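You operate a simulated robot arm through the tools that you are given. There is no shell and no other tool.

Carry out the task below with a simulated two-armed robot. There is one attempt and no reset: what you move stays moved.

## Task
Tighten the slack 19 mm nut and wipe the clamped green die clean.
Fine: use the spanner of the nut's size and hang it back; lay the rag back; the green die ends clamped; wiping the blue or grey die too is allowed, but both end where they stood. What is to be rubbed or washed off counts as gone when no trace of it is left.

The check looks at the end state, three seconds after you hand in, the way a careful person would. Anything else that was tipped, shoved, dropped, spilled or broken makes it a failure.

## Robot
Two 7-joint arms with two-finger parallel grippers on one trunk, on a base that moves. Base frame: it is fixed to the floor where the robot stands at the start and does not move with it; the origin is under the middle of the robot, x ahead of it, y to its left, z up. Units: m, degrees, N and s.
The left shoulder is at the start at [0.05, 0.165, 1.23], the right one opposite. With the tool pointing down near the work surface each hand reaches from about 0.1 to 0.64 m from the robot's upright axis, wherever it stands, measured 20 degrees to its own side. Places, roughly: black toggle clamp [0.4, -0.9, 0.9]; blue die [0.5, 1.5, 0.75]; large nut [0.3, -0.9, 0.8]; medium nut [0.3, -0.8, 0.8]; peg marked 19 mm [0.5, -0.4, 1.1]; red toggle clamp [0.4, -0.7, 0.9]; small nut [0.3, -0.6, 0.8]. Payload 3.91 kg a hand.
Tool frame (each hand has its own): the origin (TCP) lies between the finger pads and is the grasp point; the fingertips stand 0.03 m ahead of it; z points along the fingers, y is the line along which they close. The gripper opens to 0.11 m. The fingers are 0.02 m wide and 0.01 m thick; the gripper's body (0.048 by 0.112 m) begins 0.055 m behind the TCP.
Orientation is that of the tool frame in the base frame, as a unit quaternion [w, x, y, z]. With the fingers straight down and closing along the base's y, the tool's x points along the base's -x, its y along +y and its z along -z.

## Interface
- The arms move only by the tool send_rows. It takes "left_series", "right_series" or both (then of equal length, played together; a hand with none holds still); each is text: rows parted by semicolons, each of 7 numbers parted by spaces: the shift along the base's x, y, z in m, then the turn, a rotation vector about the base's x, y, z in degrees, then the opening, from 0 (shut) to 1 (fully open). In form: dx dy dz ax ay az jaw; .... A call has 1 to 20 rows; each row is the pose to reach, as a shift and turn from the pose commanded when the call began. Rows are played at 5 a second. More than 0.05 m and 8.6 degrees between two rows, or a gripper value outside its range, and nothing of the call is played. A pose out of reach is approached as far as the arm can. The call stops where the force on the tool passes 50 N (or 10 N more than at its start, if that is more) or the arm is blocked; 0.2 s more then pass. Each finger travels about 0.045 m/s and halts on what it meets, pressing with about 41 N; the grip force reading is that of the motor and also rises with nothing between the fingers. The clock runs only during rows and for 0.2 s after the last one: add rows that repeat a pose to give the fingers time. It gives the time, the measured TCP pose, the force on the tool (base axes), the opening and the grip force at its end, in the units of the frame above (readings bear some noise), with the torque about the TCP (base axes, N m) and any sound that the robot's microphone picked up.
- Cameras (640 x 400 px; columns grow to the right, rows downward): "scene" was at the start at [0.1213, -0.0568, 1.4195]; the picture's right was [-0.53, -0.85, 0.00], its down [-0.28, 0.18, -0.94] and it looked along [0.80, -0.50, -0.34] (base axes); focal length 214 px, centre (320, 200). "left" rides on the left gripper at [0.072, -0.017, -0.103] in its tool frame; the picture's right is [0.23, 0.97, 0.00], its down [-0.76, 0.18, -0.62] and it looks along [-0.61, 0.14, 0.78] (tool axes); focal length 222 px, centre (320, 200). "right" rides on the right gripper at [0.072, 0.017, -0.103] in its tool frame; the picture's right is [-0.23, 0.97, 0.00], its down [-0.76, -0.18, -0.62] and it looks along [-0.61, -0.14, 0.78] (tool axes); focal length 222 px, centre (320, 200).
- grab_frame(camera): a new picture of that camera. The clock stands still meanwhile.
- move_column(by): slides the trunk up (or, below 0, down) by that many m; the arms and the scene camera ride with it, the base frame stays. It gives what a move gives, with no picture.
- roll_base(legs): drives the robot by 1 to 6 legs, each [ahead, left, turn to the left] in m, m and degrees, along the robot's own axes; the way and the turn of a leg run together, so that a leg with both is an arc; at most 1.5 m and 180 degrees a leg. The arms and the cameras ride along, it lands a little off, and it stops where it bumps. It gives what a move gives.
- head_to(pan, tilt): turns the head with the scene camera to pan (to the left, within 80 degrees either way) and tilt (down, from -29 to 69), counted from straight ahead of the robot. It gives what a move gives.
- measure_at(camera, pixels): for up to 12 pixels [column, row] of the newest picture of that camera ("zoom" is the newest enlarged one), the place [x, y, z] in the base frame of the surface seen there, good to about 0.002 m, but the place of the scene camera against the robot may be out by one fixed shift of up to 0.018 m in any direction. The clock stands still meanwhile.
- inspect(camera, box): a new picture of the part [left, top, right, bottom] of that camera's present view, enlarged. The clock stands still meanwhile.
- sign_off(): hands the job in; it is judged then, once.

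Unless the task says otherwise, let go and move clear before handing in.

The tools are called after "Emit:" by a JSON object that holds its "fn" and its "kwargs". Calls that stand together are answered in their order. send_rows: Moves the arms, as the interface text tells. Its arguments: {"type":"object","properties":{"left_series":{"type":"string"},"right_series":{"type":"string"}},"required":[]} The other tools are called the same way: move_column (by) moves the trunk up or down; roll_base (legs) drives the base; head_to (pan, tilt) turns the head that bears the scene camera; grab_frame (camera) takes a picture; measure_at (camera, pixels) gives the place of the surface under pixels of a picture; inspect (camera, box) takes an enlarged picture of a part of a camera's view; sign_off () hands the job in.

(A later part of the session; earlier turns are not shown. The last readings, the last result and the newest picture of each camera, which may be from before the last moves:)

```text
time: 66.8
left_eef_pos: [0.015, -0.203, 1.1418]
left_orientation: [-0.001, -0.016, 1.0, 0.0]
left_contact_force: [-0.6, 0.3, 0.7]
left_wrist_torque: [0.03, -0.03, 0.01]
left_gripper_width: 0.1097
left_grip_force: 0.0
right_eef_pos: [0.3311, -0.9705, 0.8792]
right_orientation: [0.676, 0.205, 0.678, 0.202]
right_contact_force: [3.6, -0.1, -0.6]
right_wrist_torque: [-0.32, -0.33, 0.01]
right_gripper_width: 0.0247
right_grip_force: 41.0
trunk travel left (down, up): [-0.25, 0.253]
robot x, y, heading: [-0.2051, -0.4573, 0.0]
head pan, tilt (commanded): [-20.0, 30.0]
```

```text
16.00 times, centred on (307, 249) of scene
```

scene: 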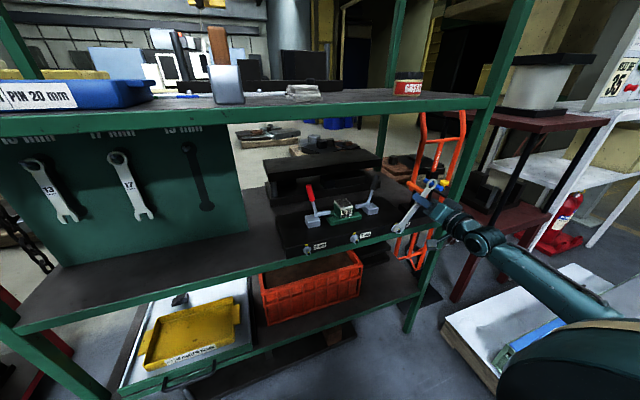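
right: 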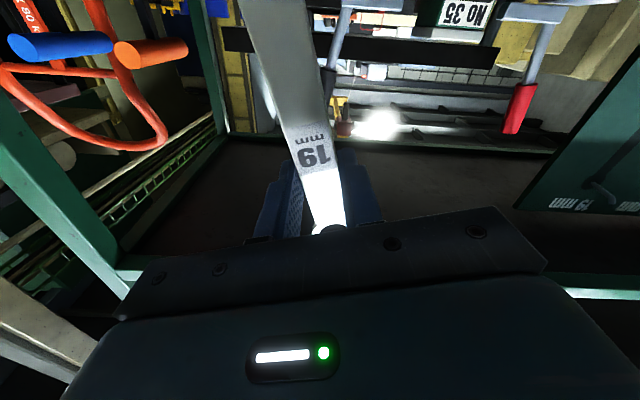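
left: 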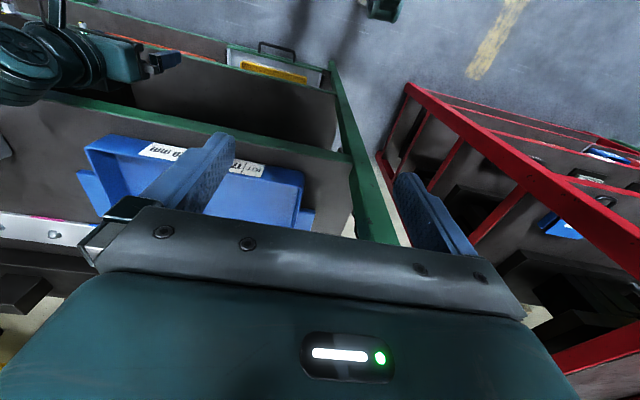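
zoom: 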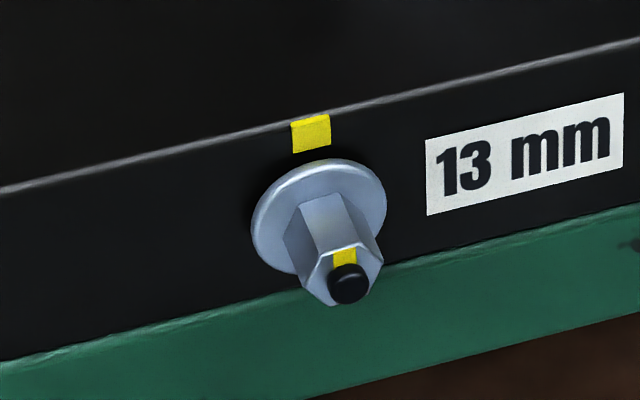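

The aligned 17 nut shows its mark at (-1,-32) px from its stud; the 19 nut now shows (+1,-33), which by my projection is aligned within a few degrees. I'll nudge 2° more to feel whether it has come up tight.

Emit:
{"fn": "send_rows", "kwargs": {"right_series": "0 -0.0017 -0.0011 1 0 0 0; 0 -0.0034 -0.0023 2 0 0 0; 0 -0.0034 -0.0023 2 0 0 0"}}

Emit:
{"fn": "inspect", "kwargs": {"camera": "scene", "box": [390, 215, 412, 238]}}

```text
time: 67.6
left_eef_pos: [0.0136, -0.2025, 1.1418]
left_orientation: [-0.001, -0.016, 1.0, 0.001]
left_contact_force: [-0.1, 0.0, -0.3]
left_wrist_torque: [0.0, -0.02, -0.02]
left_gripper_width: 0.11
left_grip_force: 0.1
right_eef_pos: [0.3321, -0.9759, 0.8769]
right_orientation: [0.672, 0.216, 0.675, 0.213]
right_contact_force: [7.0, 0.2, -1.8]
right_wrist_torque: [-0.38, -0.68, -0.38]
right_gripper_width: 0.0247
right_grip_force: 41.4
trunk travel left (down, up): [-0.25, 0.253]
robot x, y, heading: [-0.1991, -0.4545, 0.4]
head pan, tilt (commanded): [-20.0, 30.0]
```

```text
16.00 times, centred on (401, 226) of scene
```

zoom: 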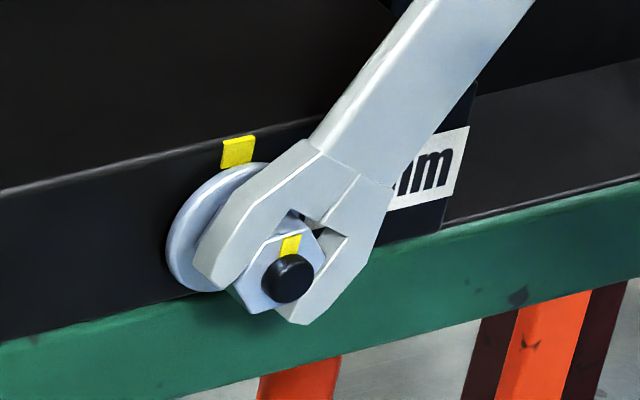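

The nut keeps following with a steady ~0.3 N m and the mark (291,243) is lined up with the stripe. I'll draw the spanner off along its handle and inspect the nut properly from the wrist camera.

Emit:
{"fn": "send_rows", "kwargs": {"right_series": "0 -0.003 0.004 0 0 0 0; 0 -0.007 0.0098 0 0 0 0; 0 -0.0116 0.0163 0 0 0 0; 0 -0.0175 0.0244 0 0 0 0; 0 -0.0233 0.0325 0 0 0 0; -0.03 -0.0233 0.0325 0 0 0 0; -0.07 -0.0233 0.0325 0 0 0 0; -0.11 -0.0233 0.0325 0 0 0 0; -0.145 -0.0233 0.0325 0 0 0 0"}}

Emit:
{"fn": "inspect", "kwargs": {"camera": "scene", "box": [390, 215, 412, 238]}}

```text
time: 69.6
left_eef_pos: [0.0134, -0.2021, 1.1421]
left_orientation: [0.0, -0.017, 1.0, 0.0]
left_contact_force: [0.9, -0.1, 0.0]
left_wrist_torque: [-0.04, 0.02, -0.01]
left_gripper_width: 0.11
left_grip_force: 0.1
right_eef_pos: [0.1862, -0.9968, 0.9099]
right_orientation: [0.672, 0.217, 0.675, 0.213]
right_contact_force: [0.5, 0.3, -1.4]
right_wrist_torque: [-0.04, -0.02, 0.01]
right_gripper_width: 0.0245
right_grip_force: 41.3
trunk travel left (down, up): [-0.25, 0.253]
robot x, y, heading: [-0.2022, -0.46, 0.2]
head pan, tilt (commanded): [-20.0, 30.0]
```

```text
16.00 times, centred on (401, 226) of scene
```

zoom: 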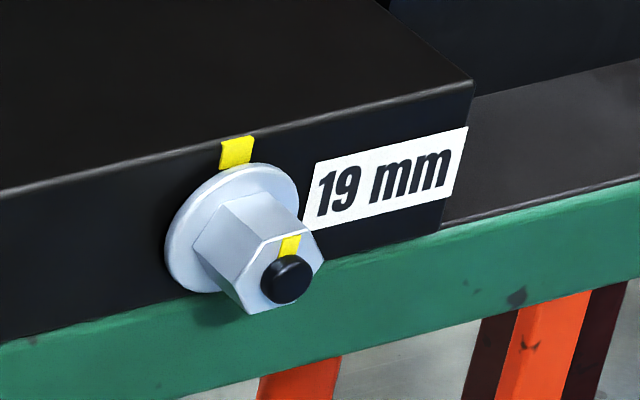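

The hex's top flat now runs level and the mark (290,243) sits straight below the stripe; corner line slope −0.21 equals the label's slope. I'll level the hand and lower it to confirm with the wrist camera.

Emit:
{"fn": "send_rows", "kwargs": {"right_series": "0 0.005 -0.02 -6 0 0 0; 0 0.01 -0.04 -12 0 0 0; 0 0.015 -0.06 -18 0 0 0; 0 0.02 -0.08 -24 0 0 0; 0 0.025 -0.105 -30 0 0 0; 0 0.03 -0.127 -35.6 0 0 0; 0 0.03 -0.127 -35.6 0 0 0"}}

Emit:
{"fn": "grab_frame", "kwargs": {"camera": "right"}}

Emit:
{"fn": "inspect", "kwargs": {"camera": "right", "box": [350, 70, 396, 114]}}

```text
time: 71.2
left_eef_pos: [0.015, -0.2015, 1.1416]
left_orientation: [-0.002, -0.017, 1.0, 0.001]
left_contact_force: [0.1, 0.1, 0.2]
left_wrist_torque: [0.01, 0.0, 0.01]
left_gripper_width: 0.11
left_grip_force: 0.0
right_eef_pos: [0.1872, -0.9687, 0.7814]
right_orientation: [0.707, 0.001, 0.707, -0.004]
right_contact_force: [0.2, -0.1, -1.4]
right_wrist_torque: [-0.02, 0.01, 0.01]
right_gripper_width: 0.0249
right_grip_force: 40.7
trunk travel left (down, up): [-0.25, 0.253]
robot x, y, heading: [-0.2048, -0.4577, 0.1]
head pan, tilt (commanded): [-20.0, 30.0]
```

```text
taken
```

right: 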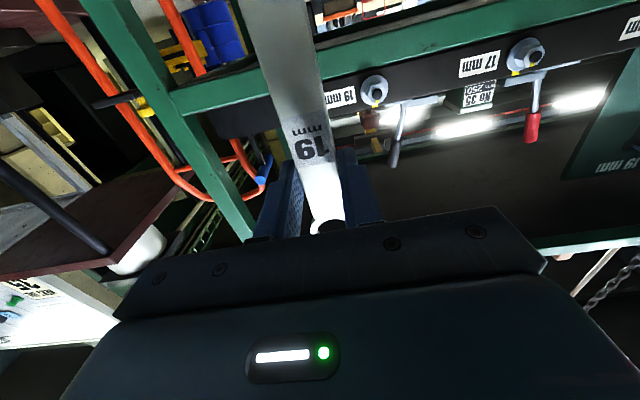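

```text
9.09 times, centred on (373, 92) of right
```

zoom: 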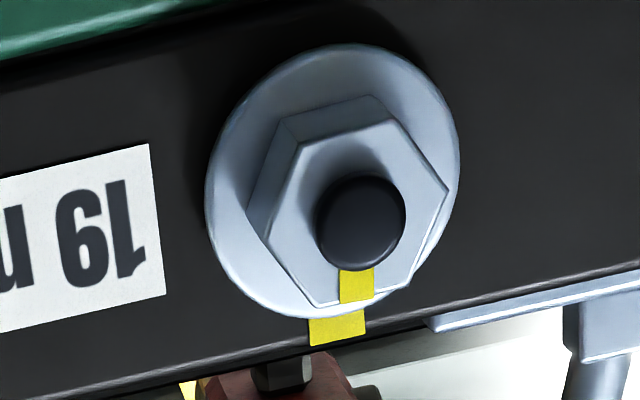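

From this view the hex corners come out level (z 0.7805 vs 0.7808) and the mark is at y=-0.9074 against the stripe's -0.9067, so the 19 nut is aligned to about 1–2°. Now I'll carry the spanner back: raise the trunk and drive left to the board.

Emit:
{"fn": "move_column", "kwargs": {"by": 0.2}}

Emit:
{"fn": "roll_base", "kwargs": {"legs": [[0, 0.34, 0]]}}

Emit:
{"fn": "send_rows", "kwargs": {"right_series": "0 0.04 0 0 0 0 0; 0 0.08 0 0 0 0 0; 0 0.12 0 0 0 0 0; 0 0.16 0 0 0 0 0; 0 0.2 0 0 0 0 0; 0 0.24 0 0 0 0 0; 0 0.265 0 0 0 0 0; 0 0.265 0 0 0 0 0"}}

Emit:
{"fn": "grab_frame", "kwargs": {"camera": "right"}}

Emit:
{"fn": "grab_frame", "kwargs": {"camera": "scene"}}

```text
time: 73.4
left_eef_pos: [0.0147, -0.2014, 1.343]
left_orientation: [-0.001, -0.017, 1.0, 0.001]
left_contact_force: [-0.3, -0.6, 0.4]
left_wrist_torque: [-0.02, 0.02, -0.02]
left_gripper_width: 0.1101
left_grip_force: 0.1
right_eef_pos: [0.1878, -0.9704, 0.9819]
right_orientation: [0.707, 0.001, 0.708, -0.003]
right_contact_force: [0.1, 0.7, -1.0]
right_wrist_torque: [-0.01, 0.0, -0.02]
right_gripper_width: 0.0247
right_grip_force: 41.2
trunk travel left (down, up): [-0.45, 0.053]
robot x, y, heading: [-0.2011, -0.4583, 0.3]
head pan, tilt (commanded): [-20.0, 30.0]
```

```text
time: 76.9
left_eef_pos: [0.013, 0.1357, 1.3421]
left_orientation: [-0.002, -0.016, 1.0, 0.0]
left_contact_force: [0.0, 0.2, 0.1]
left_wrist_torque: [0.03, 0.0, -0.01]
left_gripper_width: 0.1102
left_grip_force: 0.1
right_eef_pos: [0.1846, -0.6326, 0.9817]
right_orientation: [0.706, 0.001, 0.708, -0.004]
right_contact_force: [-0.2, 0.0, -1.4]
right_wrist_torque: [0.03, 0.02, 0.01]
right_gripper_width: 0.0246
right_grip_force: 41.0
trunk travel left (down, up): [-0.45, 0.053]
robot x, y, heading: [-0.2019, -0.1165, 0.2]
head pan, tilt (commanded): [-20.0, 30.0]
```

```text
time: 78.7
left_eef_pos: [0.0135, 0.1354, 1.3424]
left_orientation: [0.0, -0.017, 1.0, 0.001]
left_contact_force: [0.6, -0.4, 0.0]
left_wrist_torque: [-0.01, 0.0, -0.01]
left_gripper_width: 0.11
left_grip_force: 0.1
right_eef_pos: [0.1858, -0.3677, 0.9833]
right_orientation: [0.707, 0.002, 0.707, -0.004]
right_contact_force: [0.3, 0.7, -1.6]
right_wrist_torque: [0.01, 0.02, 0.01]
right_gripper_width: 0.0248
right_grip_force: 41.1
trunk travel left (down, up): [-0.45, 0.053]
robot x, y, heading: [-0.2027, -0.1229, 0.2]
head pan, tilt (commanded): [-20.0, 30.0]
```

```text
taken
```

right: 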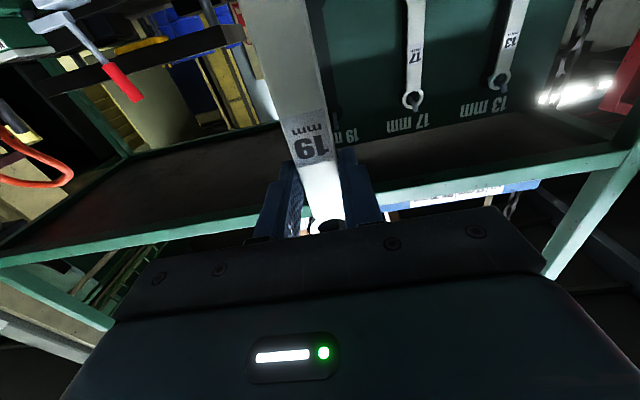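

```text
taken
```

scene: 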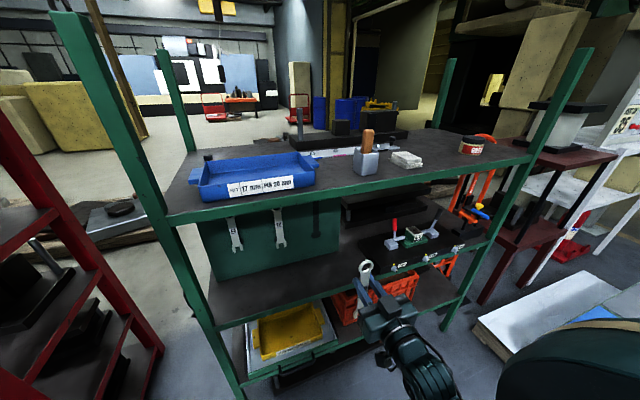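

The hand is in front of the board, but the label on the spanner sits about 9 px higher in the wrist view than before, so it may have shifted in the grip. I'll check the ring's place and tilt with both cameras.

Emit:
{"fn": "inspect", "kwargs": {"camera": "scene", "box": [340, 245, 400, 325]}}

Emit:
{"fn": "measure_at", "kwargs": {"camera": "zoom", "pixels": [[250, 80], [285, 85], [270, 62], [262, 102], [262, 118], [255, 140], [280, 140], [265, 160]]}}

Emit:
{"fn": "inspect", "kwargs": {"camera": "right", "box": [230, 0, 420, 240]}}

Emit:
{"fn": "measure_at", "kwargs": {"camera": "right", "pixels": [[280, 10], [290, 50], [300, 90], [310, 130], [318, 170], [325, 205], [332, 216], [320, 228]]}}

```text
5.00 times, centred on (370, 285) of scene
```

zoom: 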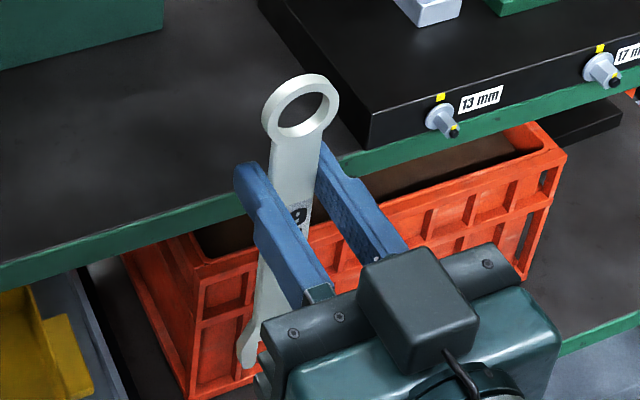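

```text
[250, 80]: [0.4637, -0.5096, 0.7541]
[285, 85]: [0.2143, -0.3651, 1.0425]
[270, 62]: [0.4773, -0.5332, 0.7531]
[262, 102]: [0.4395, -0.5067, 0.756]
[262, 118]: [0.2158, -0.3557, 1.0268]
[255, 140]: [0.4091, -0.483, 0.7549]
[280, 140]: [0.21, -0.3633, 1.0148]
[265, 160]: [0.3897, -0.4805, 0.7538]
```

```text
1.67 times, centred on (325, 120) of right
```

zoom: 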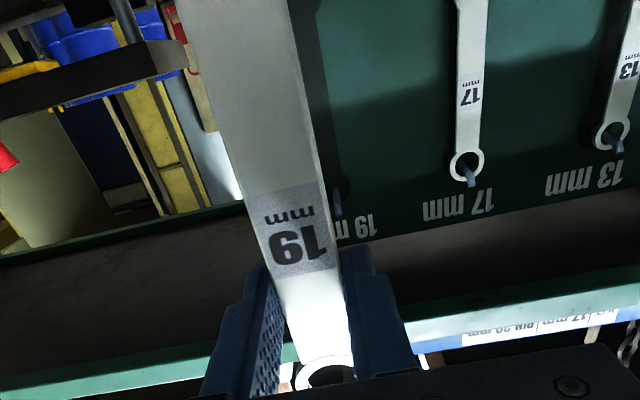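

```text
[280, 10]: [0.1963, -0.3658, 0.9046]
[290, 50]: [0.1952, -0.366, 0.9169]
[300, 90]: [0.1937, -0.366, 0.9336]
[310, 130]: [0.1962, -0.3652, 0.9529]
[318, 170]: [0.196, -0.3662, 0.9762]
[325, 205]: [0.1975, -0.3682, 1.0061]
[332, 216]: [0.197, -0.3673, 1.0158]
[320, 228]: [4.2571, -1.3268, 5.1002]
```

The spanner is still plumb (face x 0.196 along its length) but has slid about 6 mm downward in the grip, so I'll hang it with the hand 6 mm higher than at pickup. I'll drive forward 0.1 m and line up.

Emit:
{"fn": "roll_base", "kwargs": {"legs": [[0.1, 0, 0]]}}

Emit:
{"fn": "send_rows", "kwargs": {"right_series": "0.03 0.004 0.007 0 0 0 0; 0.06 0.008 0.014 0 0 0 0; 0.09 0.012 0.021 0 0 0 0; 0.12 0.012 0.0225 0 0 0 0; 0.13 0.012 0.0225 0 0 0 0; 0.13 0.012 0.0225 0 0 0 0"}}

Emit:
{"fn": "grab_frame", "kwargs": {"camera": "right"}}

Emit:
{"fn": "grab_frame", "kwargs": {"camera": "scene"}}

```text
time: 79.9
left_eef_pos: [0.1128, 0.136, 1.3415]
left_orientation: [-0.001, -0.016, 1.0, 0.0]
left_contact_force: [0.2, 1.0, 0.3]
left_wrist_torque: [0.0, 0.05, 0.0]
left_gripper_width: 0.1097
left_grip_force: 0.0
right_eef_pos: [0.2845, -0.3668, 0.9832]
right_orientation: [0.706, 0.002, 0.708, -0.003]
right_contact_force: [-0.5, -0.9, -1.9]
right_wrist_torque: [-0.02, 0.02, 0.0]
right_gripper_width: 0.0247
right_grip_force: 40.9
trunk travel left (down, up): [-0.45, 0.053]
robot x, y, heading: [-0.1044, -0.117, 0.4]
head pan, tilt (commanded): [-20.0, 30.0]
```

```text
time: 81.3
left_eef_pos: [0.1124, 0.1352, 1.3421]
left_orientation: [-0.001, -0.015, 1.0, 0.0]
left_contact_force: [0.9, 0.2, -0.3]
left_wrist_torque: [-0.02, -0.01, -0.02]
left_gripper_width: 0.1101
left_grip_force: 0.2
right_eef_pos: [0.4143, -0.3548, 1.0031]
right_orientation: [0.706, 0.001, 0.708, -0.003]
right_contact_force: [0.4, -0.2, -1.9]
right_wrist_torque: [0.04, 0.01, -0.04]
right_gripper_width: 0.0244
right_grip_force: 40.6
trunk travel left (down, up): [-0.45, 0.053]
robot x, y, heading: [-0.105, -0.1137, 0.5]
head pan, tilt (commanded): [-20.0, 30.0]
```

```text
taken
```

right: 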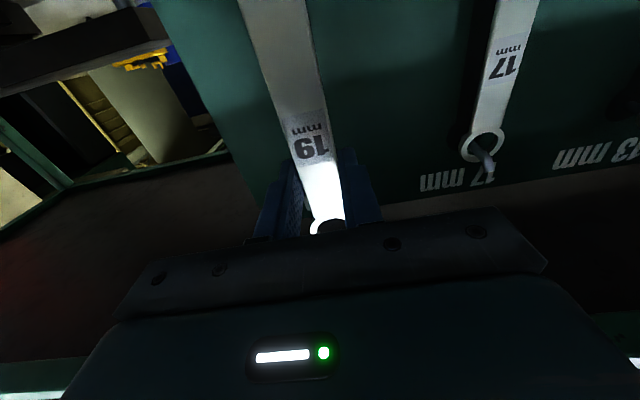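

```text
taken
```

scene: 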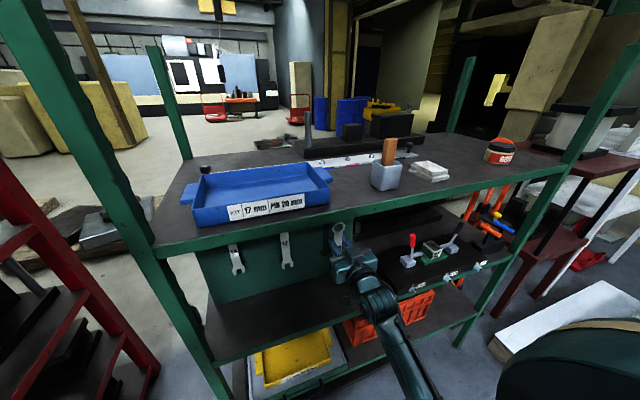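

The 19 hook is masked by the hand, but the 17 hook beside it at (485,155) is the same height, so I'll measure that one for reference, and zoom the scene view on my ring and hook.

Emit:
{"fn": "inspect", "kwargs": {"camera": "right", "box": [455, 115, 515, 185]}}

Emit:
{"fn": "measure_at", "kwargs": {"camera": "zoom", "pixels": [[290, 200], [300, 225], [320, 260], [325, 280], [270, 170], [230, 235], [340, 170], [250, 260], [290, 150], [285, 185]]}}

Emit:
{"fn": "inspect", "kwargs": {"camera": "scene", "box": [315, 200, 375, 270]}}

Emit:
{"fn": "measure_at", "kwargs": {"camera": "zoom", "pixels": [[200, 160], [265, 155], [230, 125], [232, 195], [262, 130], [215, 180], [250, 180], [240, 150]]}}

```text
5.71 times, centred on (485, 150) of right
```

zoom: 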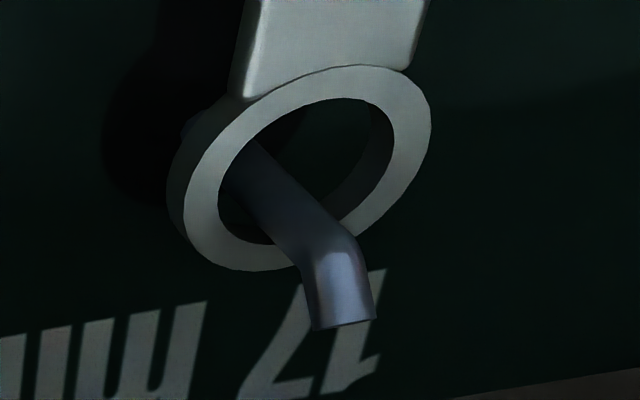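

```text
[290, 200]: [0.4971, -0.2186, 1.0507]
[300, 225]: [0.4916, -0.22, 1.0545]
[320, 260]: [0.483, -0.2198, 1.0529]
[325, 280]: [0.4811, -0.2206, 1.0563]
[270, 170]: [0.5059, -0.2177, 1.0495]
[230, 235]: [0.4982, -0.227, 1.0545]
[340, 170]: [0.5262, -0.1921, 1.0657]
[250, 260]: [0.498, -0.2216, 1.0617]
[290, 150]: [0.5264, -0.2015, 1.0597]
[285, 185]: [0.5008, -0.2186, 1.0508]
```

```text
5.71 times, centred on (345, 235) of scene
```

zoom: 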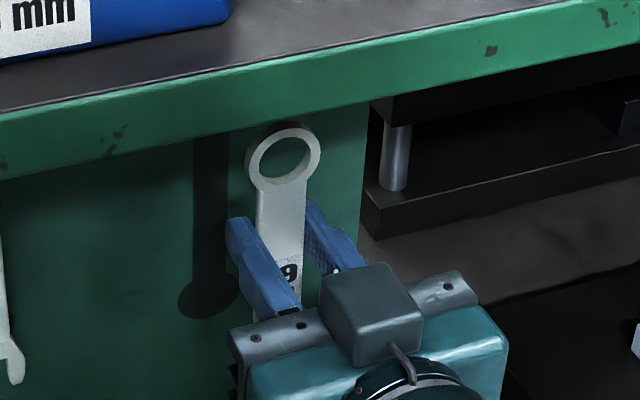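

```text
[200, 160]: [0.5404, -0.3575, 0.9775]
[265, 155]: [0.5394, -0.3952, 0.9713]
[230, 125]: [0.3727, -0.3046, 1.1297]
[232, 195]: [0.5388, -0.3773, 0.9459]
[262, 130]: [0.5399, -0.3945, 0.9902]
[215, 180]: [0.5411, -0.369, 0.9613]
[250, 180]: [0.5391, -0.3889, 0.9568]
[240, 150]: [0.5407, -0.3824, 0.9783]
```

The 17 hook's rod underside is z≈1.050 and its tip top ≈1.066, so the ring hole must be centred near z≈1.058 to slip over. To watch it happen, I'll bring the left hand down beside the bench as an observer, pointing forward.

Emit:
{"fn": "send_rows", "kwargs": {"left_series": "0.01 0 -0.03 0 -7.5 0 1; 0.02 0 -0.06 0 -15 0 1; 0.03 0 -0.09 0 -22.5 0 1; 0.04 0 -0.12 0 -30 0 1; 0.05 0 -0.15 0 -37.5 0 1; 0.06 0 -0.18 0 -45 0 1; 0.07 0 -0.21 0 -52.5 0 1; 0.08 0 -0.24 0 -60 0 1; 0.09 0 -0.27 0 -67.5 0 1; 0.1 0 -0.3 0 -75 0 1; 0.11 0 -0.33 0 -82.5 0 1; 0.12 0 -0.36 0 -90 0 1"}}

Emit:
{"fn": "grab_frame", "kwargs": {"camera": "left"}}

Emit:
{"fn": "grab_frame", "kwargs": {"camera": "scene"}}

```text
time: 83.9
left_eef_pos: [0.3166, 0.1859, 1.0835]
left_orientation: [0.509, -0.014, 0.861, -0.007]
left_contact_force: [-0.3, -0.1, 0.0]
left_wrist_torque: [-0.01, 0.04, 0.02]
left_gripper_width: 0.11
left_grip_force: 0.0
left hand out of reach, approached as far as the arm can: row 4, 5, 6, 7, 8, 9, 10, 11, 12
right_eef_pos: [0.4142, -0.3547, 1.0042]
right_orientation: [0.707, 0.001, 0.708, -0.004]
right_contact_force: [0.0, -0.2, -1.0]
right_wrist_torque: [-0.01, 0.0, -0.01]
right_gripper_width: 0.0245
right_grip_force: 40.5
trunk travel left (down, up): [-0.45, 0.053]
robot x, y, heading: [-0.1059, -0.1231, 0.1]
head pan, tilt (commanded): [-20.0, 30.0]
```

```text
taken
```

left: 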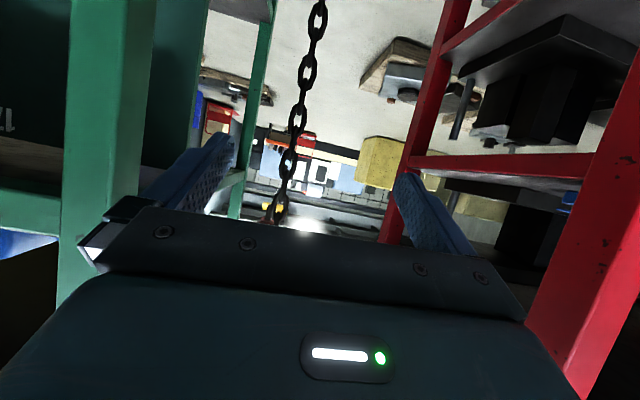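

```text
taken
```

scene: 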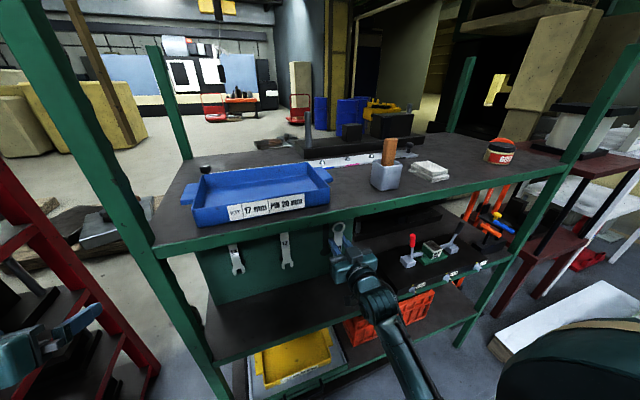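

The left arm can't reach that pose and ended near the red shelf, so I'll bring it back the way it came. The hooking itself I'll do with the right hand in tiny steps, watching the force.

Emit:
{"fn": "send_rows", "kwargs": {"left_series": "-0.03 -0.005 0.01 0 5 0 1; -0.06 -0.01 0.03 0 10 0 1; -0.08 -0.015 0.05 0 15 0 1; -0.1 -0.02 0.075 0 20 0 1; -0.12 -0.025 0.1 0 25 0 1; -0.14 -0.03 0.125 0 31 0 1; -0.155 -0.035 0.15 0 37 0 1; -0.17 -0.04 0.175 0 43 0 1; -0.18 -0.045 0.2 0 49 0 1; -0.19 -0.05 0.225 0 55 0 1; -0.2 -0.05 0.245 0 60 0 1; -0.204 -0.05 0.258 0 62 0 1"}}

Emit:
{"fn": "grab_frame", "kwargs": {"camera": "scene"}}

```text
time: 86.5
left_eef_pos: [0.1127, 0.1364, 1.3399]
left_orientation: [-0.008, -0.015, 1.0, 0.001]
left_contact_force: [-0.6, -0.1, 0.7]
left_wrist_torque: [0.03, 0.0, -0.01]
left_gripper_width: 0.11
left_grip_force: 0.1
left hand out of reach, approached as far as the arm can: row 1, 2, 3, 4, 5, 6
right_eef_pos: [0.4134, -0.3547, 1.005]
right_orientation: [0.706, 0.002, 0.708, -0.004]
right_contact_force: [-0.1, 0.5, -1.4]
right_wrist_torque: [0.03, 0.01, 0.02]
right_gripper_width: 0.0249
right_grip_force: 41.7
trunk travel left (down, up): [-0.45, 0.053]
robot x, y, heading: [-0.101, -0.1223, 0.4]
head pan, tilt (commanded): [-20.0, 30.0]
```

```text
taken
```

scene: 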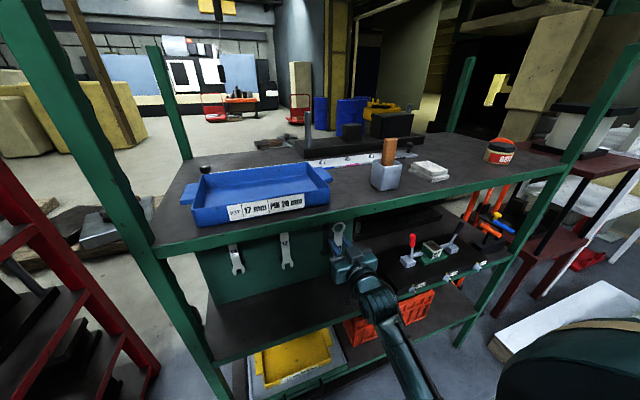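

The left hand is safely back. Now I'll measure my ring in the scene view and check a fixed reference for the scene camera's height offset.

Emit:
{"fn": "inspect", "kwargs": {"camera": "scene", "box": [325, 212, 355, 242]}}

Emit:
{"fn": "measure_at", "kwargs": {"camera": "zoom", "pixels": [[215, 170], [385, 150], [300, 90], [295, 245], [230, 130], [370, 200], [255, 235], [345, 95], [290, 320]]}}

```text
13.33 times, centred on (340, 227) of scene
```

zoom: 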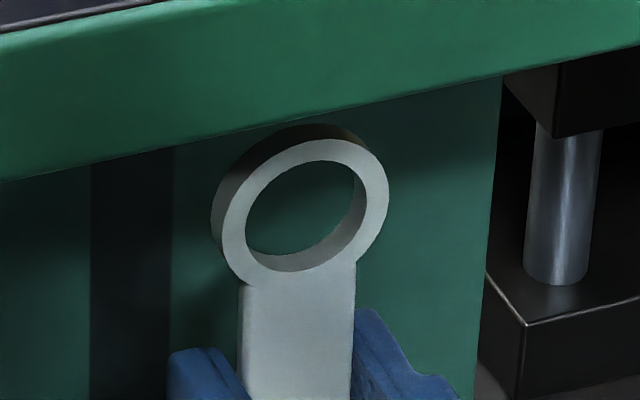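

```text
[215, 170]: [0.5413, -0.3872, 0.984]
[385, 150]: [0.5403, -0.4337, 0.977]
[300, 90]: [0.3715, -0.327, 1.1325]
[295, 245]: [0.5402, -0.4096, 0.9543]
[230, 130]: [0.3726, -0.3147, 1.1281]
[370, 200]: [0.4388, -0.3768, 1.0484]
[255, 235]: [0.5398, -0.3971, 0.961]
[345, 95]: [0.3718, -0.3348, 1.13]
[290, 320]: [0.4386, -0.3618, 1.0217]
```

From the zoom, my ring's hole centre is about 0.047 above the grasp point, so I need the hand at z≈1.0095 to clear the hook tip. I'll raise it and move up to just short of the hook.

Emit:
{"fn": "send_rows", "kwargs": {"right_series": "0 0 0.0055 0 0 0 0; 0.015 -0.0004 0.0055 0 0 0 0; 0.03 -0.0006 0.0055 0 0 0 0; 0.04 -0.0006 0.0055 0 0 0 0; 0.046 -0.0006 0.0055 0 0 0 0; 0.05 -0.0006 0.0055 0 0 0 0; 0.05 -0.0006 0.0055 0 0 0 0"}}

Emit:
{"fn": "inspect", "kwargs": {"camera": "scene", "box": [325, 212, 355, 242]}}

```text
time: 88.1
left_eef_pos: [0.1135, 0.137, 1.3383]
left_orientation: [-0.006, -0.016, 1.0, 0.0]
left_contact_force: [-0.3, 0.4, -0.1]
left_wrist_torque: [-0.01, -0.01, 0.0]
left_gripper_width: 0.11
left_grip_force: 0.0
right_eef_pos: [0.4637, -0.355, 1.011]
right_orientation: [0.707, 0.002, 0.708, -0.004]
right_contact_force: [-0.5, 0.2, -1.4]
right_wrist_torque: [-0.01, 0.06, 0.0]
right_gripper_width: 0.0244
right_grip_force: 40.9
trunk travel left (down, up): [-0.45, 0.053]
robot x, y, heading: [-0.1065, -0.1206, 0.1]
head pan, tilt (commanded): [-20.0, 30.0]
```

```text
13.33 times, centred on (340, 227) of scene
```

zoom: 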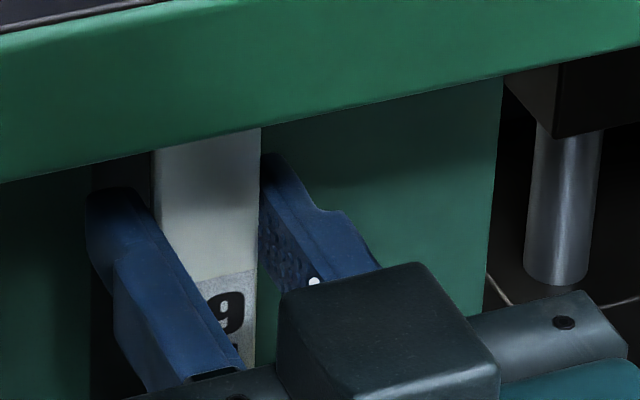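

No contact force at x=0.464, where the ring should already be passing the hook tip. I'll continue in 3 mm steps.

Emit:
{"fn": "send_rows", "kwargs": {"right_series": "0.003 0 0 0 0 0 0; 0.006 0 0 0 0 0 0; 0.006 0 0 0 0 0 0"}}

Emit:
{"fn": "send_rows", "kwargs": {"right_series": "0.003 0 -0.0005 0 0 0 0; 0.006 0 -0.001 0 0 0 0; 0.006 0 -0.001 0 0 0 0"}}

Emit:
{"fn": "grab_frame", "kwargs": {"camera": "right"}}

```text
time: 88.9
left_eef_pos: [0.1127, 0.137, 1.3394]
left_orientation: [-0.006, -0.015, 1.0, 0.001]
left_contact_force: [0.3, 0.1, 0.0]
left_wrist_torque: [0.0, 0.02, 0.01]
left_gripper_width: 0.1098
left_grip_force: 0.2
right_eef_pos: [0.4693, -0.3553, 1.0097]
right_orientation: [0.707, 0.002, 0.707, -0.003]
right_contact_force: [-0.2, -1.3, -1.4]
right_wrist_torque: [0.0, 0.01, -0.02]
right_gripper_width: 0.0246
right_grip_force: 41.0
trunk travel left (down, up): [-0.45, 0.053]
robot x, y, heading: [-0.1063, -0.1191, 0.2]
head pan, tilt (commanded): [-20.0, 30.0]
```

```text
time: 89.7
left_eef_pos: [0.1128, 0.1371, 1.3386]
left_orientation: [-0.006, -0.015, 1.0, 0.002]
left_contact_force: [-0.3, -0.3, -0.2]
left_wrist_torque: [0.0, 0.01, 0.02]
left_gripper_width: 0.1101
left_grip_force: 0.1
right_eef_pos: [0.4758, -0.3559, 1.009]
right_orientation: [0.707, 0.002, 0.707, -0.003]
right_contact_force: [0.3, -0.3, -2.2]
right_wrist_torque: [-0.01, 0.05, 0.02]
right_gripper_width: 0.0246
right_grip_force: 41.1
trunk travel left (down, up): [-0.45, 0.053]
robot x, y, heading: [-0.1042, -0.1188, 0.1]
head pan, tilt (commanded): [-20.0, 30.0]
```

```text
taken
```

right: 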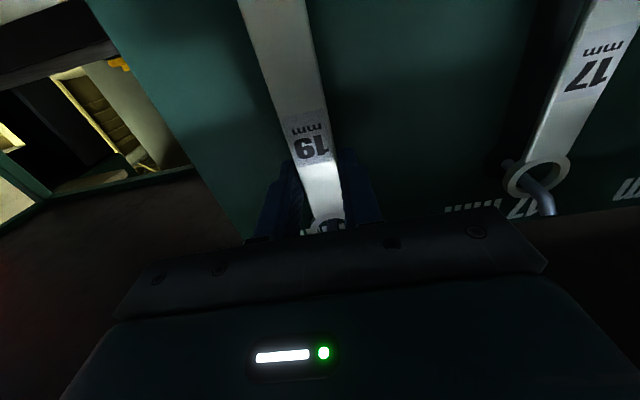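

No resistance through x=0.476; something dark like the hook shows in the ring at (328,225). I'll zoom there.

Emit:
{"fn": "inspect", "kwargs": {"camera": "right", "box": [295, 190, 365, 240]}}

Emit:
{"fn": "measure_at", "kwargs": {"camera": "zoom", "pixels": [[300, 290], [280, 260], [310, 265], [340, 290], [250, 300], [330, 250], [295, 310]]}}

```text
8.00 times, centred on (330, 215) of right
```

zoom: 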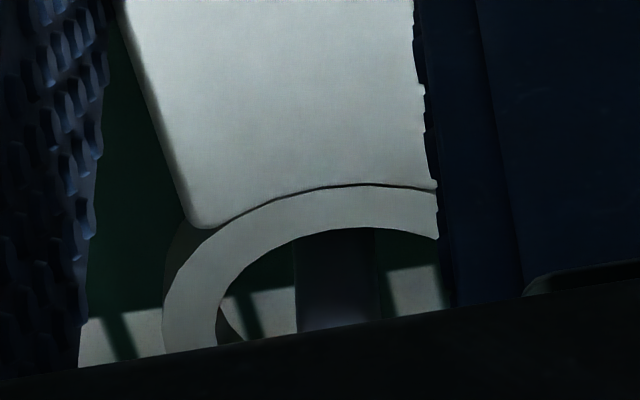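

```text
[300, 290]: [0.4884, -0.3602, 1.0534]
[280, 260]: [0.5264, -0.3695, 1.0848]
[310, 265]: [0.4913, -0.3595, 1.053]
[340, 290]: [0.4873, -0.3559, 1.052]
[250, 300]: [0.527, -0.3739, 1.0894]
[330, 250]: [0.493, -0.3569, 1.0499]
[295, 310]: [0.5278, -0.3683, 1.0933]
```

The hook rod clearly passes through the ring hole (zoom (335,280)), centred at y≈-0.356. I'll go the last 9 mm in, then lower until the hook takes the weight.

Emit:
{"fn": "send_rows", "kwargs": {"right_series": "0.003 0 -0.0005 0 0 0 0; 0.006 0 -0.001 0 0 0 0; 0.009 0 -0.0015 0 0 0 0; 0.009 0 -0.004 0 0 0 0; 0.009 0 -0.006 0 0 0 0; 0.009 0 -0.006 0 0 0 0"}}

Emit:
{"fn": "inspect", "kwargs": {"camera": "right", "box": [295, 190, 365, 240]}}

```text
time: 91.1
left_eef_pos: [0.1142, 0.1362, 1.3401]
left_orientation: [-0.006, -0.016, 1.0, 0.001]
left_contact_force: [0.2, -0.1, -0.5]
left_wrist_torque: [0.0, 0.0, -0.02]
left_gripper_width: 0.1099
left_grip_force: 0.0
right_eef_pos: [0.4851, -0.3567, 1.004]
right_orientation: [0.706, 0.001, 0.708, -0.004]
right_contact_force: [0.0, 0.3, -0.9]
right_wrist_torque: [-0.04, 0.04, 0.0]
right_gripper_width: 0.0246
right_grip_force: 40.4
trunk travel left (down, up): [-0.45, 0.053]
robot x, y, heading: [-0.1052, -0.1216, 0.1]
head pan, tilt (commanded): [-20.0, 30.0]
```

```text
8.00 times, centred on (330, 215) of right
```

zoom: 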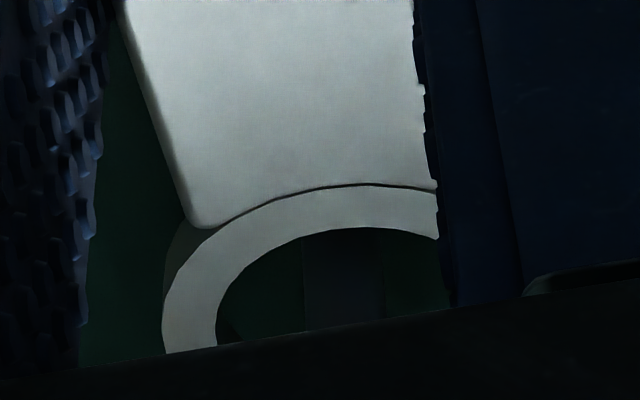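

The rod is well inside the ring; the hand still carries the weight at z=1.004. I'll lower in small steps until the force turns.

Emit:
{"fn": "send_rows", "kwargs": {"right_series": "0 0.0005 -0.002 0 0 0 0; 0 0.0008 -0.004 0 0 0 0; 0 0.0008 -0.0055 0 0 0 0; 0 0.0008 -0.0055 0 0 0 0"}}

Emit:
{"fn": "send_rows", "kwargs": {"right_series": "0 0 -0.001 0 0 0 0; 0 0 -0.002 0 0 0 0; 0 0 -0.002 0 0 0 0"}}

```text
time: 92.1
left_eef_pos: [0.1147, 0.1365, 1.34]
left_orientation: [-0.006, -0.016, 1.0, 0.001]
left_contact_force: [0.1, 0.3, -1.4]
left_wrist_torque: [0.02, -0.01, -0.01]
left_gripper_width: 0.1098
left_grip_force: 0.2
right_eef_pos: [0.4851, -0.3555, 0.9983]
right_orientation: [0.706, 0.002, 0.708, -0.004]
right_contact_force: [-0.4, -0.2, -1.6]
right_wrist_torque: [-0.02, 0.03, 0.02]
right_gripper_width: 0.0246
right_grip_force: 41.4
trunk travel left (down, up): [-0.45, 0.053]
robot x, y, heading: [-0.1043, -0.1209, 0.4]
head pan, tilt (commanded): [-20.0, 30.0]
```

```text
time: 92.9
left_eef_pos: [0.1146, 0.1365, 1.3391]
left_orientation: [-0.006, -0.015, 1.0, 0.0]
left_contact_force: [0.4, -0.2, 0.2]
left_wrist_torque: [-0.01, -0.02, 0.03]
left_gripper_width: 0.1097
left_grip_force: 0.0
right_eef_pos: [0.4842, -0.3548, 0.9971]
right_orientation: [0.707, 0.001, 0.707, -0.003]
right_contact_force: [2.3, -0.3, 3.6]
right_wrist_torque: [-0.02, 0.11, -0.02]
right_gripper_width: 0.0248
right_grip_force: 41.3
trunk travel left (down, up): [-0.45, 0.053]
robot x, y, heading: [-0.106, -0.1194, 0.2]
head pan, tilt (commanded): [-20.0, 30.0]
```

The force flipped to +3.6 N at z=0.997, just where predicted, so the hook carries the spanner. I'll ease off a millimetre and open the fingers.

Emit:
{"fn": "send_rows", "kwargs": {"right_series": "0 0 0.0015 0 0 0 0; 0 0 0.0015 0 0 0 0.25; 0 0 0.0015 0 0 0 0.3; 0 0 0.0015 0 0 0 0.4; 0 0 0.0015 0 0 0 0.5; 0 0 0.0015 0 0 0 0.6; 0 0 0.0015 0 0 0 0.6"}}

Emit:
{"fn": "grab_frame", "kwargs": {"camera": "right"}}

```text
time: 94.5
left_eef_pos: [0.1137, 0.1361, 1.3392]
left_orientation: [-0.007, -0.016, 1.0, 0.001]
left_contact_force: [-0.2, -0.6, 0.3]
left_wrist_torque: [0.03, -0.02, 0.0]
left_gripper_width: 0.1099
left_grip_force: 0.1
right_eef_pos: [0.4854, -0.3551, 0.9976]
right_orientation: [0.707, 0.002, 0.708, -0.004]
right_contact_force: [0.2, 0.3, 0.4]
right_wrist_torque: [0.04, -0.03, 0.0]
right_gripper_width: 0.0659
right_grip_force: 0.2
trunk travel left (down, up): [-0.45, 0.053]
robot x, y, heading: [-0.106, -0.1213, 0.2]
head pan, tilt (commanded): [-20.0, 30.0]
```

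```text
taken
```

right: 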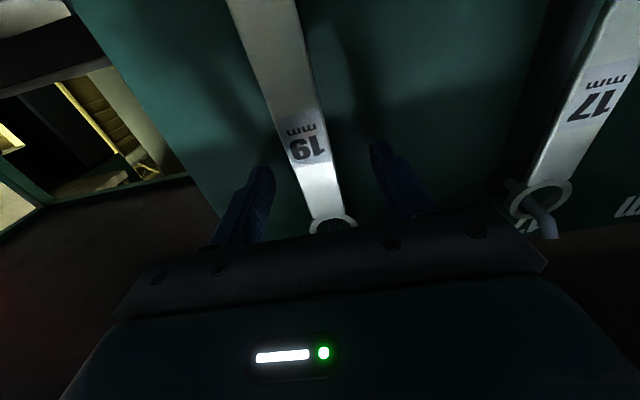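

The spanner hangs on its own between the open fingers. I'll withdraw straight back and check it.

Emit:
{"fn": "send_rows", "kwargs": {"right_series": "-0.02 0 0 0 0 0 0.6; -0.04 0 0 0 0 0 0.6; -0.065 0 0 0 0 0 0.6; -0.09 0 -0.005 0 0 0 0.6; -0.12 0 -0.01 0 0 0 0.6"}}

Emit:
{"fn": "inspect", "kwargs": {"camera": "right", "box": [230, 0, 600, 220]}}

Emit:
{"fn": "grab_frame", "kwargs": {"camera": "scene"}}

```text
time: 95.7
left_eef_pos: [0.1143, 0.1365, 1.3397]
left_orientation: [-0.007, -0.015, 1.0, 0.001]
left_contact_force: [-0.1, 0.0, -0.8]
left_wrist_torque: [0.01, -0.02, 0.01]
left_gripper_width: 0.1101
left_grip_force: 0.0
right_eef_pos: [0.3635, -0.3544, 0.9891]
right_orientation: [0.707, 0.002, 0.707, -0.003]
right_contact_force: [0.0, -0.5, 0.8]
right_wrist_torque: [-0.01, -0.03, 0.03]
right_gripper_width: 0.0662
right_grip_force: 0.0
trunk travel left (down, up): [-0.45, 0.053]
robot x, y, heading: [-0.1081, -0.1206, 0.4]
head pan, tilt (commanded): [-20.0, 30.0]
```

```text
1.73 times, centred on (415, 110) of right
```

zoom: 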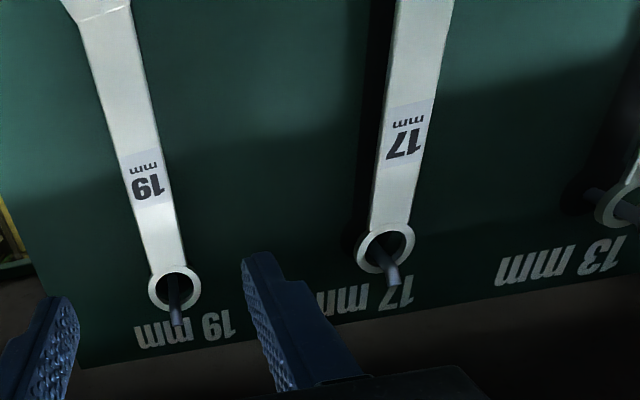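

```text
taken
```

scene: 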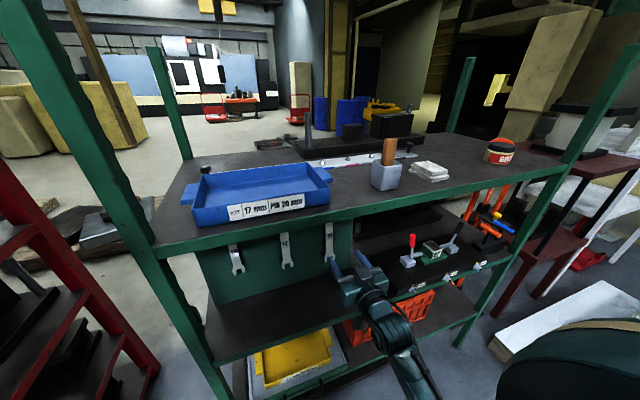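

The 19 spanner hangs straight on its hook like its neighbours (zoom (165,200) with the hook through its ring). Now the rag: I'll back off, drive right and look at the rag and die closely.

Emit:
{"fn": "roll_base", "kwargs": {"legs": [[-0.17, 0, 0], [0, -0.34, 0]]}}

Emit:
{"fn": "head_to", "kwargs": {"pan": -15, "tilt": 30}}

Emit:
{"fn": "grab_frame", "kwargs": {"camera": "scene"}}

```text
time: 100.3
left_eef_pos: [-0.056, -0.2038, 1.3395]
left_orientation: [-0.006, -0.017, 1.0, 0.001]
left_contact_force: [0.4, -0.2, -0.6]
left_wrist_torque: [-0.02, 0.0, 0.02]
left_gripper_width: 0.1101
left_grip_force: 0.1
right_eef_pos: [0.1966, -0.6951, 0.9869]
right_orientation: [0.707, 0.001, 0.708, -0.003]
right_contact_force: [-0.8, 0.5, 0.7]
right_wrist_torque: [-0.04, 0.01, -0.02]
right_gripper_width: 0.066
right_grip_force: 0.1
trunk travel left (down, up): [-0.45, 0.053]
robot x, y, heading: [-0.2747, -0.4606, 0.4]
head pan, tilt (commanded): [-20.0, 30.0]
```

```text
time: 101.0
left_eef_pos: [-0.0546, -0.2038, 1.3388]
left_orientation: [-0.006, -0.016, 1.0, 0.001]
left_contact_force: [0.3, 0.5, 0.5]
left_wrist_torque: [0.02, -0.01, -0.01]
left_gripper_width: 0.1099
left_grip_force: 0.0
right_eef_pos: [0.1975, -0.6947, 0.9881]
right_orientation: [0.707, -0.002, 0.708, -0.001]
right_contact_force: [-0.3, 0.2, -0.6]
right_wrist_torque: [-0.03, -0.01, -0.02]
right_gripper_width: 0.0663
right_grip_force: 0.0
trunk travel left (down, up): [-0.45, 0.053]
robot x, y, heading: [-0.2738, -0.4654, 0.3]
head pan, tilt (commanded): [-15.0, 30.0]
```

```text
taken
```

scene: 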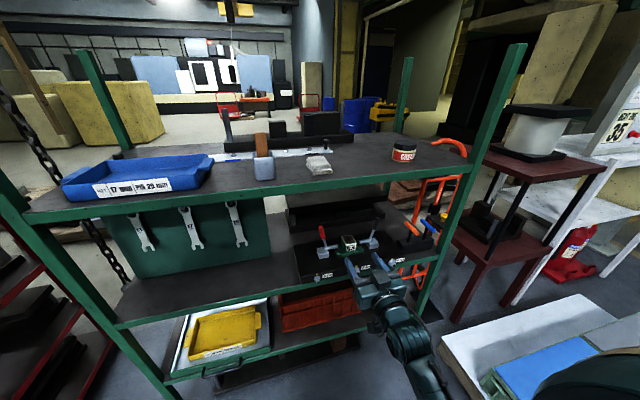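

All three spanners hang in place; the rag is at (318,165) on the upper shelf and the die at (349,243). I'll zoom on both and measure.

Emit:
{"fn": "inspect", "kwargs": {"camera": "scene", "box": [296, 148, 340, 182]}}

Emit:
{"fn": "measure_at", "kwargs": {"camera": "zoom", "pixels": [[170, 150], [300, 110], [260, 170], [440, 250], [240, 290], [250, 330], [430, 290], [180, 220], [400, 130], [350, 200], [500, 260], [120, 250]]}}

Emit:
{"fn": "inspect", "kwargs": {"camera": "scene", "box": [310, 222, 390, 282]}}

```text
11.76 times, centred on (318, 165) of scene
```

zoom: 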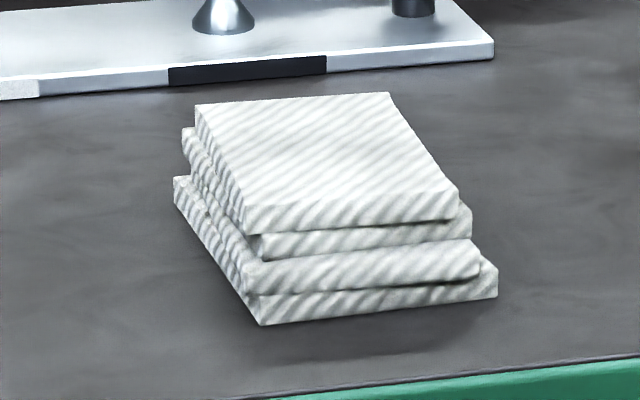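

```text
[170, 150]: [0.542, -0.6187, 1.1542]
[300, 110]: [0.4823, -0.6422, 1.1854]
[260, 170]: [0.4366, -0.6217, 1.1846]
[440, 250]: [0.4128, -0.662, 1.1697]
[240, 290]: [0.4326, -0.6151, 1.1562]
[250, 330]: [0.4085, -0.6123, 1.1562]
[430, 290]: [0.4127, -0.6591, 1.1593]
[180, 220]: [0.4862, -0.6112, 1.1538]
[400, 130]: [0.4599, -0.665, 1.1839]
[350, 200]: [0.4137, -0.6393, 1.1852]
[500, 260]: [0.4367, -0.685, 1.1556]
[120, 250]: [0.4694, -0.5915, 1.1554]
```

```text
6.67 times, centred on (350, 252) of scene
```

zoom: 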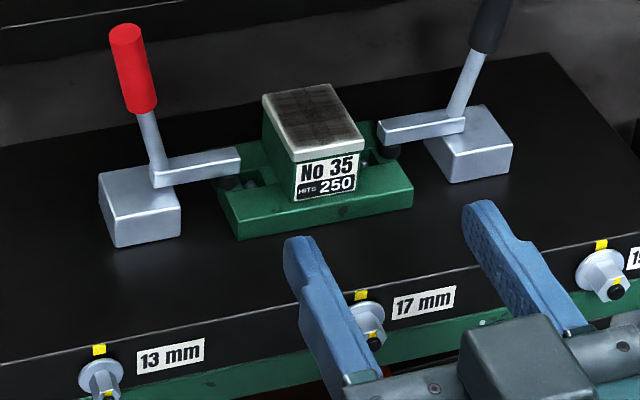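

The rag is a folded stack, roughly 8.5×5.5 cm and 3 cm high (scene z 1.154–1.185), and the die's smeared top is smaller than it. I'll raise the right hand and pitch it 45° down, the same pitch I'll use for wiping under the shelf.

Emit:
{"fn": "send_rows", "kwargs": {"right_series": "0 0.006 0.035 0 5 0 0.8; 0 0.012 0.07 0 10 0 0.8; 0 0.018 0.105 0 15 0 0.8; 0 0.024 0.14 0 20 0 0.8; 0 0.03 0.175 0 25 0 0.8; 0 0.036 0.21 0 30 0 0.8; 0 0.042 0.245 0 35 0 0.8; 0 0.05 0.275 0 40 0 0.8; 0 0.06 0.3 0 45 0 0.8; 0 0.06 0.3 0 45 0 0.8"}}

Emit:
{"fn": "grab_frame", "kwargs": {"camera": "right"}}

Emit:
{"fn": "grab_frame", "kwargs": {"camera": "scene"}}

```text
time: 103.2
left_eef_pos: [-0.0552, -0.2037, 1.3396]
left_orientation: [-0.006, -0.017, 1.0, 0.0]
left_contact_force: [-0.9, 0.3, 0.5]
left_wrist_torque: [0.01, 0.03, 0.0]
left_gripper_width: 0.1101
left_grip_force: 0.0
right_eef_pos: [0.2801, -0.6412, 1.2415]
right_orientation: [0.382, -0.001, 0.924, -0.002]
right_contact_force: [0.2, 0.5, -0.1]
right_wrist_torque: [0.02, 0.0, 0.03]
right_gripper_width: 0.0878
right_grip_force: 0.0
right hand out of reach, approached as far as the arm can: row 7, 8, 9, 10
trunk travel left (down, up): [-0.45, 0.053]
robot x, y, heading: [-0.2754, -0.4617, 0.2]
head pan, tilt (commanded): [-15.0, 30.0]
```

```text
taken
```

right: 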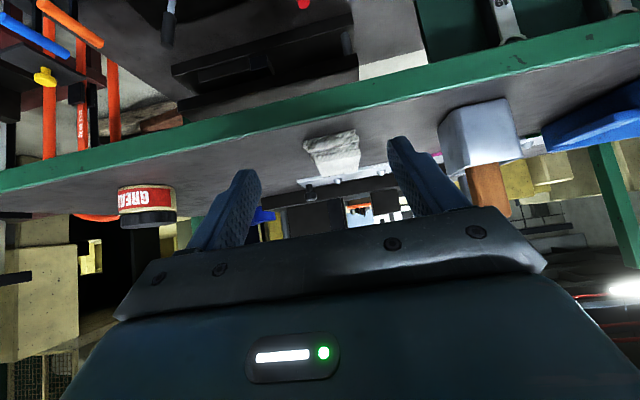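

```text
taken
```

scene: 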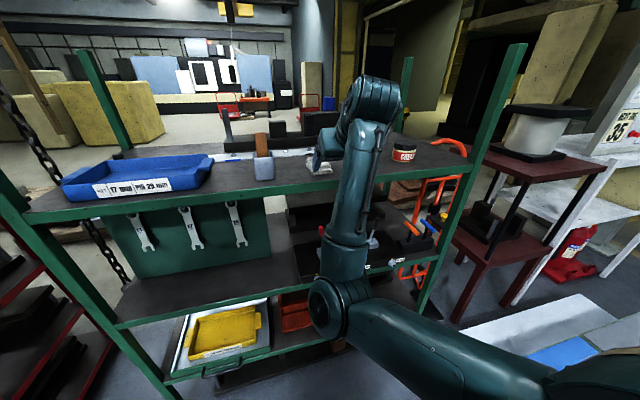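

The right hand is pitched 45° at (0.28,-0.641,1.24), with the elbow hanging in front of the bench. I'll measure the elbow's place before driving forward so it doesn't hit the shelf edge.

Emit:
{"fn": "measure_at", "kwargs": {"camera": "scene", "pixels": [[330, 305], [345, 235], [325, 285], [312, 300], [360, 150], [375, 100], [325, 165], [350, 250]]}}

Emit:
{"fn": "inspect", "kwargs": {"camera": "right", "box": [280, 110, 400, 210]}}

Emit:
{"fn": "measure_at", "kwargs": {"camera": "right", "pixels": [[305, 140], [358, 133], [332, 135], [330, 150], [318, 155], [352, 152], [330, 172], [355, 172], [316, 172], [300, 175], [440, 140], [380, 110]]}}

```text
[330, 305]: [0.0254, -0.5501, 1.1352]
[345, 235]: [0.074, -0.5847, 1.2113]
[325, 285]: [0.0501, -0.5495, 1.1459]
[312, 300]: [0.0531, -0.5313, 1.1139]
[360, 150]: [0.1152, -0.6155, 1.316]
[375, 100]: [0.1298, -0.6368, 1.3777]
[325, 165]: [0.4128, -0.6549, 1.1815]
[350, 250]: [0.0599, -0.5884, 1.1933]
```

```text
4.00 times, centred on (340, 160) of right
```

zoom: 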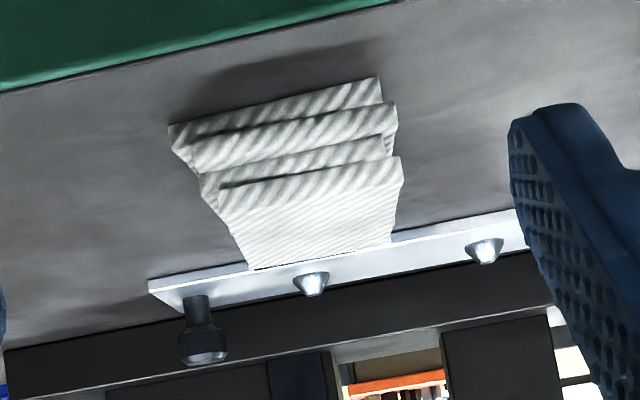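

```text
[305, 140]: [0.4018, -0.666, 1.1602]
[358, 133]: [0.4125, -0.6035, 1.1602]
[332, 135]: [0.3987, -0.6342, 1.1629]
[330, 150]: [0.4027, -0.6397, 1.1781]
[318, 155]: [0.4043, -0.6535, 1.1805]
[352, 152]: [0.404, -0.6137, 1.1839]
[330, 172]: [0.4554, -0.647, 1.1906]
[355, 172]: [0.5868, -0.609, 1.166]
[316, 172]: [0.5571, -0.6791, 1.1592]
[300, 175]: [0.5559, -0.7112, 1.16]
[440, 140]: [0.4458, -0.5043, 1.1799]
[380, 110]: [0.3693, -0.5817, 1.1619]
```

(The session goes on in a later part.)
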